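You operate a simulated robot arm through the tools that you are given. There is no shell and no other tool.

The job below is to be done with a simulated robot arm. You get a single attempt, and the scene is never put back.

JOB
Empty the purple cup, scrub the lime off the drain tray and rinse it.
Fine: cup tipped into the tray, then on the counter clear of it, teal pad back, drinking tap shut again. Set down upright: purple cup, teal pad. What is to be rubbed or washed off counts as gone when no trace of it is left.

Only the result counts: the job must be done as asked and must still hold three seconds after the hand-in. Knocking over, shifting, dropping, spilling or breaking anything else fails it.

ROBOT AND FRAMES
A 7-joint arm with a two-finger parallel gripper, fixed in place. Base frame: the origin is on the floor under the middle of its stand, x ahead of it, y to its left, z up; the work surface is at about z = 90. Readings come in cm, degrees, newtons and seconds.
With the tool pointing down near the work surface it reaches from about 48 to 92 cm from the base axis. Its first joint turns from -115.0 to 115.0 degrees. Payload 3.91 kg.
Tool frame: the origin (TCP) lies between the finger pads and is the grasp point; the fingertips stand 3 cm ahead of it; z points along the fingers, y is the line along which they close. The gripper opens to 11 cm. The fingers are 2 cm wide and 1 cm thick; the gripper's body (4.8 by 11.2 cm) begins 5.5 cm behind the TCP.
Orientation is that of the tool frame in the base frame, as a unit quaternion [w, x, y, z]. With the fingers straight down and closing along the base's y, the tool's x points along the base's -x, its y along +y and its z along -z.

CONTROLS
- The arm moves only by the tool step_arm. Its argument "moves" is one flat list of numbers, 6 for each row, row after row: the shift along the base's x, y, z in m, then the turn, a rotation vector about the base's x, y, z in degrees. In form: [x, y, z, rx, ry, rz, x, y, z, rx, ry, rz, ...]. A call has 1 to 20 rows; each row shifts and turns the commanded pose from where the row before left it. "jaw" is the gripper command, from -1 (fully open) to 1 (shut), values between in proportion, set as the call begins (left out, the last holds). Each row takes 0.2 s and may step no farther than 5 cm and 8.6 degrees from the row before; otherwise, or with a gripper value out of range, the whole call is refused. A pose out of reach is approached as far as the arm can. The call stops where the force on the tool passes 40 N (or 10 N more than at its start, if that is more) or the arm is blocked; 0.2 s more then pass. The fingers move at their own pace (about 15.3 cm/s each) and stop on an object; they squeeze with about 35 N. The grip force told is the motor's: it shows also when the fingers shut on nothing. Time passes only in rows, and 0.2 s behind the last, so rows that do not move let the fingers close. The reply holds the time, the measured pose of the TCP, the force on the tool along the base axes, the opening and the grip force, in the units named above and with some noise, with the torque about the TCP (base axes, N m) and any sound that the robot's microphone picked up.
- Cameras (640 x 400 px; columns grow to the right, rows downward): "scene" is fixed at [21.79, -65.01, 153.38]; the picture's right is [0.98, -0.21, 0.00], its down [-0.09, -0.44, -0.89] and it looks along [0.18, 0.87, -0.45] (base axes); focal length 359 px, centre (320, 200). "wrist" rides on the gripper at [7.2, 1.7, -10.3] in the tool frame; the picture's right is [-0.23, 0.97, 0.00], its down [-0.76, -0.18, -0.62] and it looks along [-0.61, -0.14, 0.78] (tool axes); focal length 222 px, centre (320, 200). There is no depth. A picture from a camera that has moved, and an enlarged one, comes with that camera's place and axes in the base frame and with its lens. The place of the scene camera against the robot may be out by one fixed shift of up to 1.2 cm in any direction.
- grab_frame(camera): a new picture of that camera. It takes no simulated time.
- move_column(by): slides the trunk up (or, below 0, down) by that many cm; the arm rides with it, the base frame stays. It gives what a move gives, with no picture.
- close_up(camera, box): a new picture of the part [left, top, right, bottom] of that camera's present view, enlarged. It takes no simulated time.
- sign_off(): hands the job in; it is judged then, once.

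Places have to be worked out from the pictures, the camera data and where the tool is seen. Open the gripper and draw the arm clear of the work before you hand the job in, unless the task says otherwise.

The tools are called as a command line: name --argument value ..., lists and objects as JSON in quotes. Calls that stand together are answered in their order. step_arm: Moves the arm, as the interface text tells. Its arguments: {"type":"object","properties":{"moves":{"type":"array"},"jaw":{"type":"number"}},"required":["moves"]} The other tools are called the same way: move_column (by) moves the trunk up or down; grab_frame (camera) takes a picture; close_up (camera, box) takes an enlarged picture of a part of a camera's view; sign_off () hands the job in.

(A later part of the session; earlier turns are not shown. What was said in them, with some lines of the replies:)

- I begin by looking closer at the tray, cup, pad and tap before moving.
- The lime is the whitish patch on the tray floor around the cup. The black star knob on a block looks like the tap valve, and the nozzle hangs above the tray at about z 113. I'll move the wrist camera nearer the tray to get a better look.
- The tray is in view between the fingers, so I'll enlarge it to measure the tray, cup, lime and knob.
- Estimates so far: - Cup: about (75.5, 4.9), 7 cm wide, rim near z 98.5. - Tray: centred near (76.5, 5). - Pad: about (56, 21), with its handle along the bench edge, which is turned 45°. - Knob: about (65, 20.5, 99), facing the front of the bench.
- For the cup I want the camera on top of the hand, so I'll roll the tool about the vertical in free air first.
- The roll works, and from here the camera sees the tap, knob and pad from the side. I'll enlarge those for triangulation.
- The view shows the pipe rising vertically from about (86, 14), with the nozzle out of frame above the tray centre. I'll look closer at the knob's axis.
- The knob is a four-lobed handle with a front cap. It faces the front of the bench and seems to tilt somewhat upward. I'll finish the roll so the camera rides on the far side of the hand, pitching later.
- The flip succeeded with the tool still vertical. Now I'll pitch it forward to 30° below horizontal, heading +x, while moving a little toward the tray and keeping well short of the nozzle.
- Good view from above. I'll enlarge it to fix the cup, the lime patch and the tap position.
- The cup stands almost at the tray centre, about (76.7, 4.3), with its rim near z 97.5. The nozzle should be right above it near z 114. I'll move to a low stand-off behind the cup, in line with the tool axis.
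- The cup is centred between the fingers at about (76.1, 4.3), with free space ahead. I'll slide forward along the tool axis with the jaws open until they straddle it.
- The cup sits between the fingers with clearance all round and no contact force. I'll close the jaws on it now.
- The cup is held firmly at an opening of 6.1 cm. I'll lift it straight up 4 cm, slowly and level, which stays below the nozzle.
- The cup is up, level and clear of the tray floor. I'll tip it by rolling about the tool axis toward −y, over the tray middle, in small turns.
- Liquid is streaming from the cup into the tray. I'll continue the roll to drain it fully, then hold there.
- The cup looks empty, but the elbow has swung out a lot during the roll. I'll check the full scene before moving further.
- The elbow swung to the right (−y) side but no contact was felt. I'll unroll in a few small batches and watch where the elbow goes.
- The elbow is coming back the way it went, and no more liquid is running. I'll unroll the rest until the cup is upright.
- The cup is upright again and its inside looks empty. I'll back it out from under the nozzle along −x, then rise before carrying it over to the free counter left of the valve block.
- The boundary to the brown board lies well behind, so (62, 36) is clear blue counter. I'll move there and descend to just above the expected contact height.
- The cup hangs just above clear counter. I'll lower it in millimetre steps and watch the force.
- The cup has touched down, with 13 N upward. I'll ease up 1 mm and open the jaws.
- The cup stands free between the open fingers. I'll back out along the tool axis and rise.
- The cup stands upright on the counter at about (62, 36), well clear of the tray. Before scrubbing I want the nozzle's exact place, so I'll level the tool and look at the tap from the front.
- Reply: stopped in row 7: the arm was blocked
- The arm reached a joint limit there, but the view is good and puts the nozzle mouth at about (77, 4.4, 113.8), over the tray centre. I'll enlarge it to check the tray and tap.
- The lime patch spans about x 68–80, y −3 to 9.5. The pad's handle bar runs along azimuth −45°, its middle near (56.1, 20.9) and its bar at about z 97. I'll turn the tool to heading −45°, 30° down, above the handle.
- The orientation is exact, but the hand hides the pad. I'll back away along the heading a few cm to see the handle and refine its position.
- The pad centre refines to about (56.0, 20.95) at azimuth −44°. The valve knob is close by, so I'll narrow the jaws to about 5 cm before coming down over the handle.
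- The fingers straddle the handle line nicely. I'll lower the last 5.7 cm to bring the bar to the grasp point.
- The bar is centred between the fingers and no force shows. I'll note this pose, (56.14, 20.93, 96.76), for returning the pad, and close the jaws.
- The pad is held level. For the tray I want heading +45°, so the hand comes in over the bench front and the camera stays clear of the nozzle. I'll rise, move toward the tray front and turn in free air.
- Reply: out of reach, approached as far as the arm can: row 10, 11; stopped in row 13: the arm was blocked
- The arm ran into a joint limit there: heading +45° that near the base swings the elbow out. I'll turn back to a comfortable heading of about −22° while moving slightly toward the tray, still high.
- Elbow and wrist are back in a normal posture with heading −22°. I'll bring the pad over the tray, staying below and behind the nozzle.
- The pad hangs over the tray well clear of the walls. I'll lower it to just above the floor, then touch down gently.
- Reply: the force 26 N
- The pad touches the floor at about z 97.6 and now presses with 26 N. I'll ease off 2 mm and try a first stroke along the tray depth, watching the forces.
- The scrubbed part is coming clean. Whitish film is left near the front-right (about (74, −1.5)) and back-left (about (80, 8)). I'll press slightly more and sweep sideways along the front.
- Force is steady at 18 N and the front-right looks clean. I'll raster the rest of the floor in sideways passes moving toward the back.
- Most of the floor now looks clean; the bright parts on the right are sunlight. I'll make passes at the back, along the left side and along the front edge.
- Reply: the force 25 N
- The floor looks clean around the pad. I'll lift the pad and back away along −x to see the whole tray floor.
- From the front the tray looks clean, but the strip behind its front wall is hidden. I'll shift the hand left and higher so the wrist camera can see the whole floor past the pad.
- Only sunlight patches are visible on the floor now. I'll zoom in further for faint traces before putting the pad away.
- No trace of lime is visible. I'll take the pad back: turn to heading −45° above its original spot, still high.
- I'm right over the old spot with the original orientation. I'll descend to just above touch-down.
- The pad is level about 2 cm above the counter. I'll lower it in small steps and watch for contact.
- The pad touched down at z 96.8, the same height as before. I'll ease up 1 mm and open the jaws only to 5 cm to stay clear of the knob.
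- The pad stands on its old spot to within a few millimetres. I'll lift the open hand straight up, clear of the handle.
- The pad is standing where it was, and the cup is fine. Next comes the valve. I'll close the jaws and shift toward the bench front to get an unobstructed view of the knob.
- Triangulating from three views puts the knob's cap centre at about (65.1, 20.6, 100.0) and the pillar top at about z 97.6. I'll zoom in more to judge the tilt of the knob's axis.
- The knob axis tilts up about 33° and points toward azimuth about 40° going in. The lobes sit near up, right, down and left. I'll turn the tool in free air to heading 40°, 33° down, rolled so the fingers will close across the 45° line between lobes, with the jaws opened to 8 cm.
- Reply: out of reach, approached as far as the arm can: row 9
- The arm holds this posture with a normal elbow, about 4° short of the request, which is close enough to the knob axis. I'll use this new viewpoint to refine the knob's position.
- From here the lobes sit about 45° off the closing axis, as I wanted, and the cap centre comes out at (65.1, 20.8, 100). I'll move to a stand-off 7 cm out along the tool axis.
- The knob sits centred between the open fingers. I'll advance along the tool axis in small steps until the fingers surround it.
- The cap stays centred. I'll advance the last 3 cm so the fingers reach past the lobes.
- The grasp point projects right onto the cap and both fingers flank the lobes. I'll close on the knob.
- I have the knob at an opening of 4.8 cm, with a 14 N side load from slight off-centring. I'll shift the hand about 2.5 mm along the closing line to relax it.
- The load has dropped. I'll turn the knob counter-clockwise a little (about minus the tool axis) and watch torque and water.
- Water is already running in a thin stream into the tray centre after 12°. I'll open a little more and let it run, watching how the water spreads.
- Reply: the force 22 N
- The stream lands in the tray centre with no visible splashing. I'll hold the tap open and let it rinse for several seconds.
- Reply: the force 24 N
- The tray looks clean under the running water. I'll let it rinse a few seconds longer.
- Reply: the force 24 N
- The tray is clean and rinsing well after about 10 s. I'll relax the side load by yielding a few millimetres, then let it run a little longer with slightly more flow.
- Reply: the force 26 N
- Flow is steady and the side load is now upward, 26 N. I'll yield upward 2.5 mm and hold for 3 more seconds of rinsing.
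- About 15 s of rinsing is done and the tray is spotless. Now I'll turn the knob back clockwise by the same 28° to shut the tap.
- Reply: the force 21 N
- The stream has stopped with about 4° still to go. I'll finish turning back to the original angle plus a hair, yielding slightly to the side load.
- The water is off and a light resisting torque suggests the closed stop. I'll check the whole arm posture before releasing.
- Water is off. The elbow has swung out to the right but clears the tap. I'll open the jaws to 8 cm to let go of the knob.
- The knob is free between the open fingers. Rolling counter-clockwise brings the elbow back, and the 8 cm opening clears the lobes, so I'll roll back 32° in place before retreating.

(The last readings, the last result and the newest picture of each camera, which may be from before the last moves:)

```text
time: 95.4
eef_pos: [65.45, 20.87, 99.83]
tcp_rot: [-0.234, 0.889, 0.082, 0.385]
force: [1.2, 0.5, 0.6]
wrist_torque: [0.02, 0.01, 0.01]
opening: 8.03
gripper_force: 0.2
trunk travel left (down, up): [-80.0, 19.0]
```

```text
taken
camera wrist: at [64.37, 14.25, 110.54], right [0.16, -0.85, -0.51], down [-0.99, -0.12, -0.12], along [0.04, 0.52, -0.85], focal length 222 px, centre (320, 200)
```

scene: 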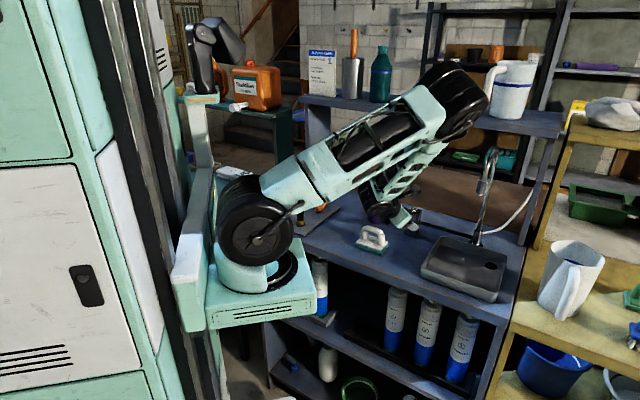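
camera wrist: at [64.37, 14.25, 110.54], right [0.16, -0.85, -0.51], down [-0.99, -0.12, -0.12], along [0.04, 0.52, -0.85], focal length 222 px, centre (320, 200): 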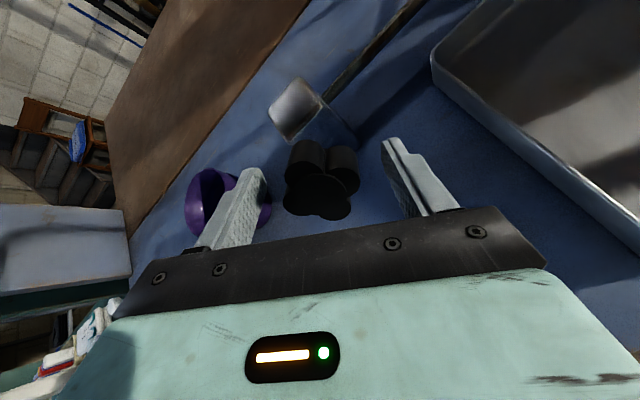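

The elbow is swinging back. I'll retreat along the tool axis to bring the fingertips clear of the knob.

step_arm --moves '[-0.0097, -0.0072, 0.009, 0, 0, 0, -0.0129, -0.0096, 0.012, 0, 0, 0, -0.0129, -0.0096, 0.012, 0, 0, 0, -0.0129, -0.0096, 0.012, 0, 0, 0]'

grab_frame --camera "scene"

grab_frame --camera "wrist"

```text
time: 96.4
eef_pos: [60.54, 17.31, 104.36]
tcp_rot: [-0.234, 0.889, 0.082, 0.385]
force: [0.3, 0.4, 0.4]
wrist_torque: [0.01, 0.0, 0.0]
opening: 8.01
gripper_force: 0.0
trunk travel left (down, up): [-80.0, 19.0]
```

```text
taken
```

scene: 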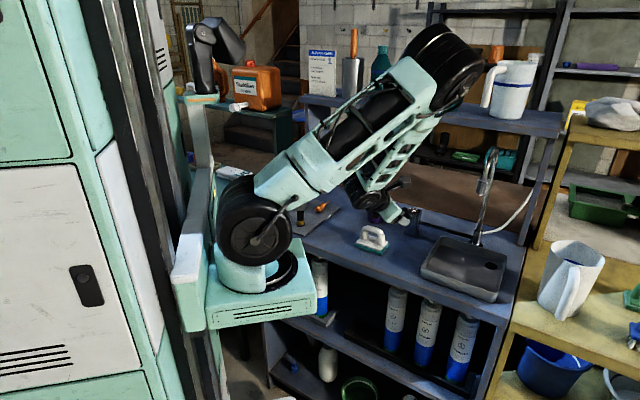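

```text
taken
camera wrist: at [59.46, 10.66, 114.99], right [0.16, -0.85, -0.51], down [-0.99, -0.12, -0.12], along [0.04, 0.52, -0.85], focal length 222 px, centre (320, 200)
```

wrist: 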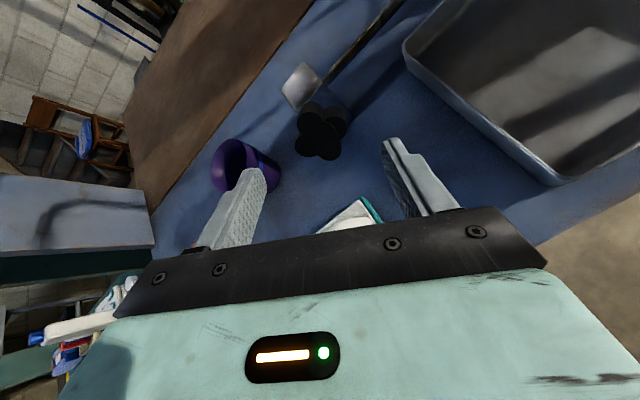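

The fingers are clear of the knob. I'll rise straight up for a safe height and a better look at the tray.

step_arm --moves '[0, 0, 0.03, 0, 0, 0, 0, 0, 0.035, 0, 0, 0, 0, 0, 0.035, 0, 0, 0, 0, 0, 0, 0, 0, 0]'

grab_frame --camera "wrist"

grab_frame --camera "scene"

```text
time: 97.4
eef_pos: [60.37, 17.27, 114.46]
tcp_rot: [-0.234, 0.889, 0.082, 0.384]
force: [-0.5, -0.4, -0.5]
wrist_torque: [-0.03, -0.01, 0.0]
opening: 8.0
gripper_force: 0.1
trunk travel left (down, up): [-80.0, 19.0]
```

```text
taken
camera wrist: at [59.21, 10.62, 125.06], right [0.16, -0.85, -0.51], down [-0.99, -0.12, -0.12], along [0.04, 0.52, -0.85], focal length 222 px, centre (320, 200)
```

wrist: 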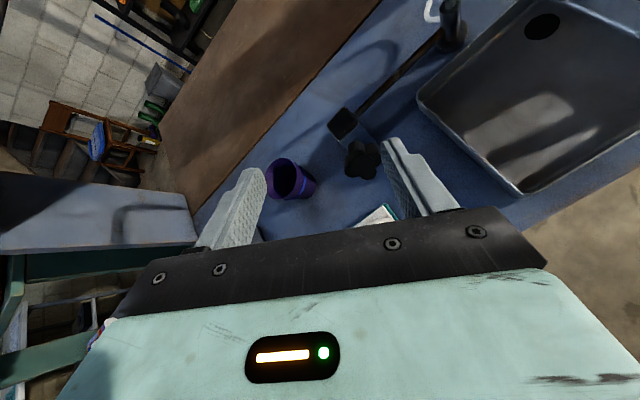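

```text
taken
```

scene: 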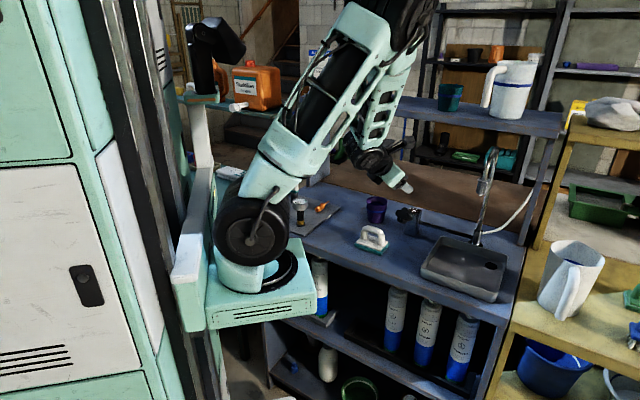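

Everything is standing and the arm is back in a normal posture. I'll inspect the full tray floor and the knob closely.

close_up --camera "wrist" --box '[400, 0, 640, 200]'

close_up --camera "scene" --box '[388, 195, 438, 235]'

close_up --camera "scene" --box '[410, 140, 530, 310]'

```text
2.00 times, centred on (520, 100) of wrist
camera zoom: at [59.21, 10.62, 125.06], right [0.16, -0.85, -0.51], down [-0.99, -0.12, -0.12], along [0.04, 0.52, -0.85], focal length 444 px, centre (-80, 400)
```

zoom: 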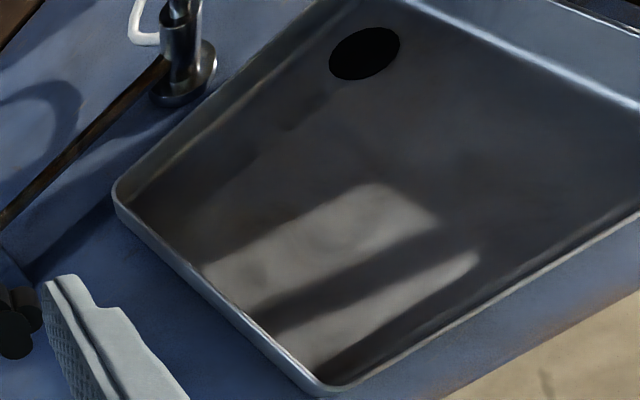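

```text
10.00 times, centred on (413, 215) of scene
camera zoom: at [21.79, -65.01, 153.38], right [0.98, -0.21, 0.0], down [-0.09, -0.44, -0.89], along [0.18, 0.87, -0.45], focal length 3588 px, centre (-610, 50)
```

zoom: 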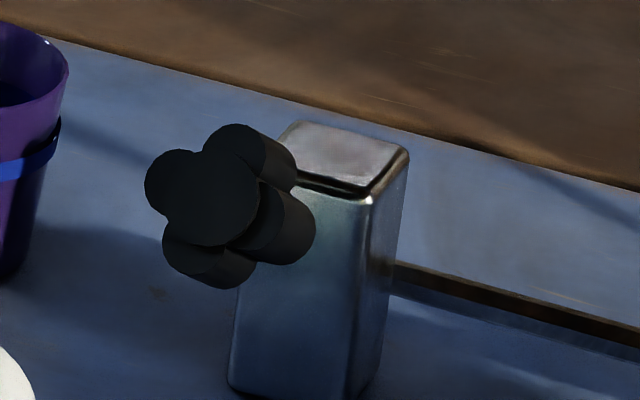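

```text
2.35 times, centred on (470, 225) of scene
camera zoom: at [21.79, -65.01, 153.38], right [0.98, -0.21, 0.0], down [-0.09, -0.44, -0.89], along [0.18, 0.87, -0.45], focal length 844 px, centre (-33, 141)
```

zoom: 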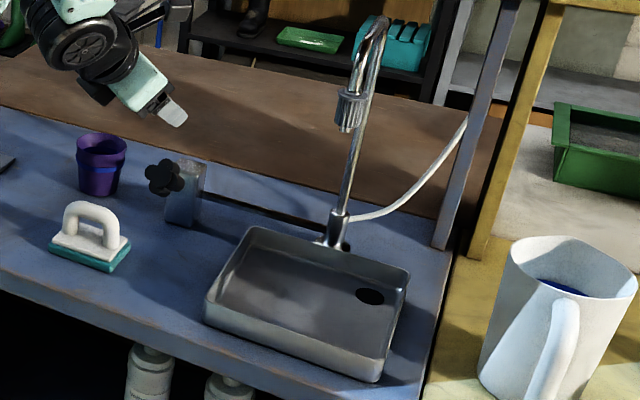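

The knob is back exactly as it was at the start and no water runs. I see slight mottling in the sunlit floor patch, so I'll zoom in on it to rule out lime traces.

close_up --camera "wrist" --box '[460, 70, 600, 200]'

close_up --camera "wrist" --box '[410, 40, 530, 150]'

close_up --camera "wrist" --box '[500, 0, 640, 110]'

```text
3.08 times, centred on (530, 135) of wrist
camera zoom: at [59.21, 10.62, 125.06], right [0.16, -0.85, -0.51], down [-0.99, -0.12, -0.12], along [0.04, 0.52, -0.85], focal length 684 px, centre (-326, 400)
```

zoom: 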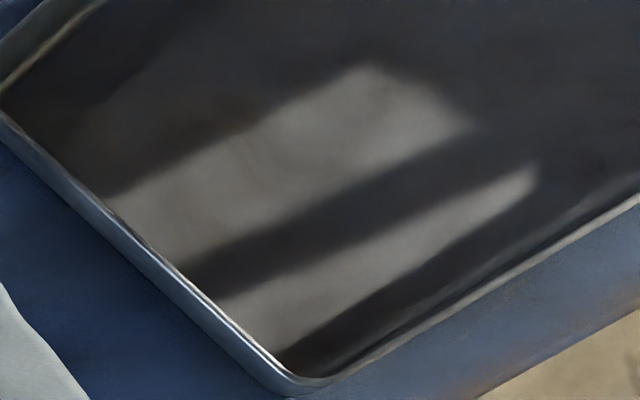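

```text
3.64 times, centred on (470, 95) of wrist
camera zoom: at [59.21, 10.62, 125.06], right [0.16, -0.85, -0.51], down [-0.99, -0.12, -0.12], along [0.04, 0.52, -0.85], focal length 808 px, centre (-226, 582)
```

zoom: 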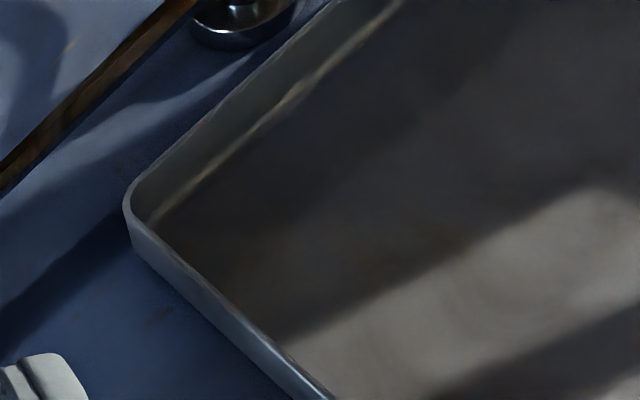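

```text
3.64 times, centred on (570, 55) of wrist
camera zoom: at [59.21, 10.62, 125.06], right [0.16, -0.85, -0.51], down [-0.99, -0.12, -0.12], along [0.04, 0.52, -0.85], focal length 808 px, centre (-589, 727)
```

zoom: 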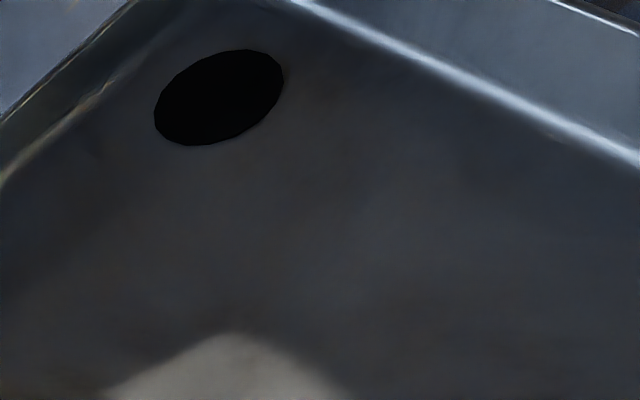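

The floor is clean everywhere, with only smooth sunlight patches. I'll check inside the cup and the pad, then draw the arm back.

close_up --camera "wrist" --box '[250, 140, 340, 220]'

close_up --camera "scene" --box '[340, 180, 430, 260]'

step_arm --moves '[0, 0, 0.03, 0, 0, 0, 0, 0, 0.03, 0, 0, 0, -0.02, 0, 0.02, 0, 0, -8, -0.02, 0, 0.01, 0, 0, -8, 0, 0, 0, 0, 0, -8, 0, 0, 0, 0, 0, 0]' --jaw -1

grab_frame --camera "scene"

grab_frame --camera "wrist"

```text
5.00 times, centred on (295, 180) of wrist
camera zoom: at [59.21, 10.62, 125.06], right [0.16, -0.85, -0.51], down [-0.99, -0.12, -0.12], along [0.04, 0.52, -0.85], focal length 1111 px, centre (445, 300)
```

zoom: 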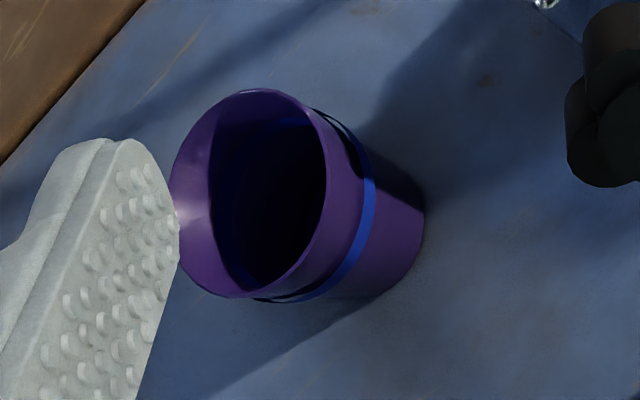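

```text
5.00 times, centred on (385, 220) of scene
camera zoom: at [21.79, -65.01, 153.38], right [0.98, -0.21, 0.0], down [-0.09, -0.44, -0.89], along [0.18, 0.87, -0.45], focal length 1794 px, centre (-5, 100)
```

zoom: 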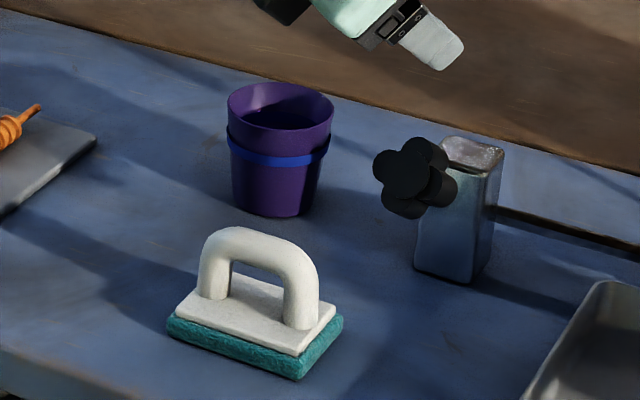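

```text
time: 98.8
eef_pos: [56.5, 17.23, 123.27]
tcp_rot: [-0.15, 0.886, -0.104, 0.426]
force: [-0.4, 0.0, -0.5]
wrist_torque: [-0.01, -0.04, -0.04]
opening: 11.01
gripper_force: 0.0
trunk travel left (down, up): [-80.0, 19.0]
```

```text
taken
```

scene: 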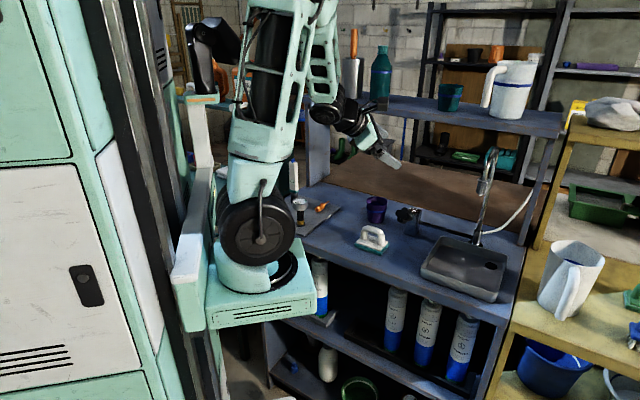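

```text
taken
camera wrist: at [52.75, 11.64, 134.0], right [-0.2, -0.84, -0.51], down [-0.95, 0.3, -0.12], along [0.25, 0.46, -0.85], focal length 222 px, centre (320, 200)
```

wrist: 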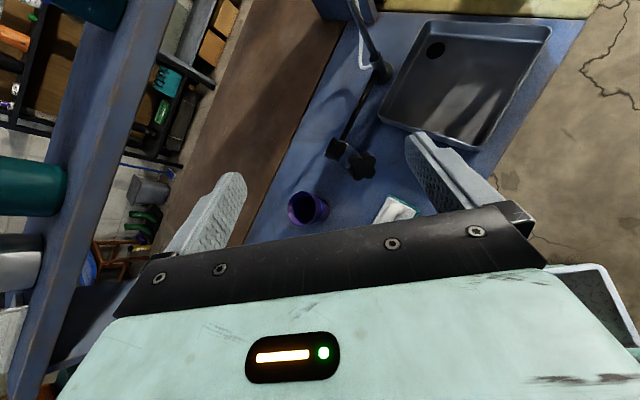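

The cup is upright and looks empty, the pad is on its old spot, the tray is clean and the tap is shut. The open gripper is about 25 cm above the bench and clear. Handing in.

sign_off

```text
The job is handed in.
```

The job is done and handed in. I haven't been told how it was judged.

- **Cup:** I tipped it out into the tray. It now stands upright on the counter near (62, 36), well clear of the tray, and looks empty inside.
- **Tray:** I scrubbed the whole lime patch with the teal pad, then rinsed the tray under the tap for about 15 seconds. Close-up views afterwards showed no lime left.
- **Pad:** it is back on its original spot, upright, within a few millimetres.
- **Tap:** it is shut. The knob is back at its starting position and no water runs.

Nothing else looked moved or spilled in the final pictures. The gripper is open and about 25 cm above the bench.
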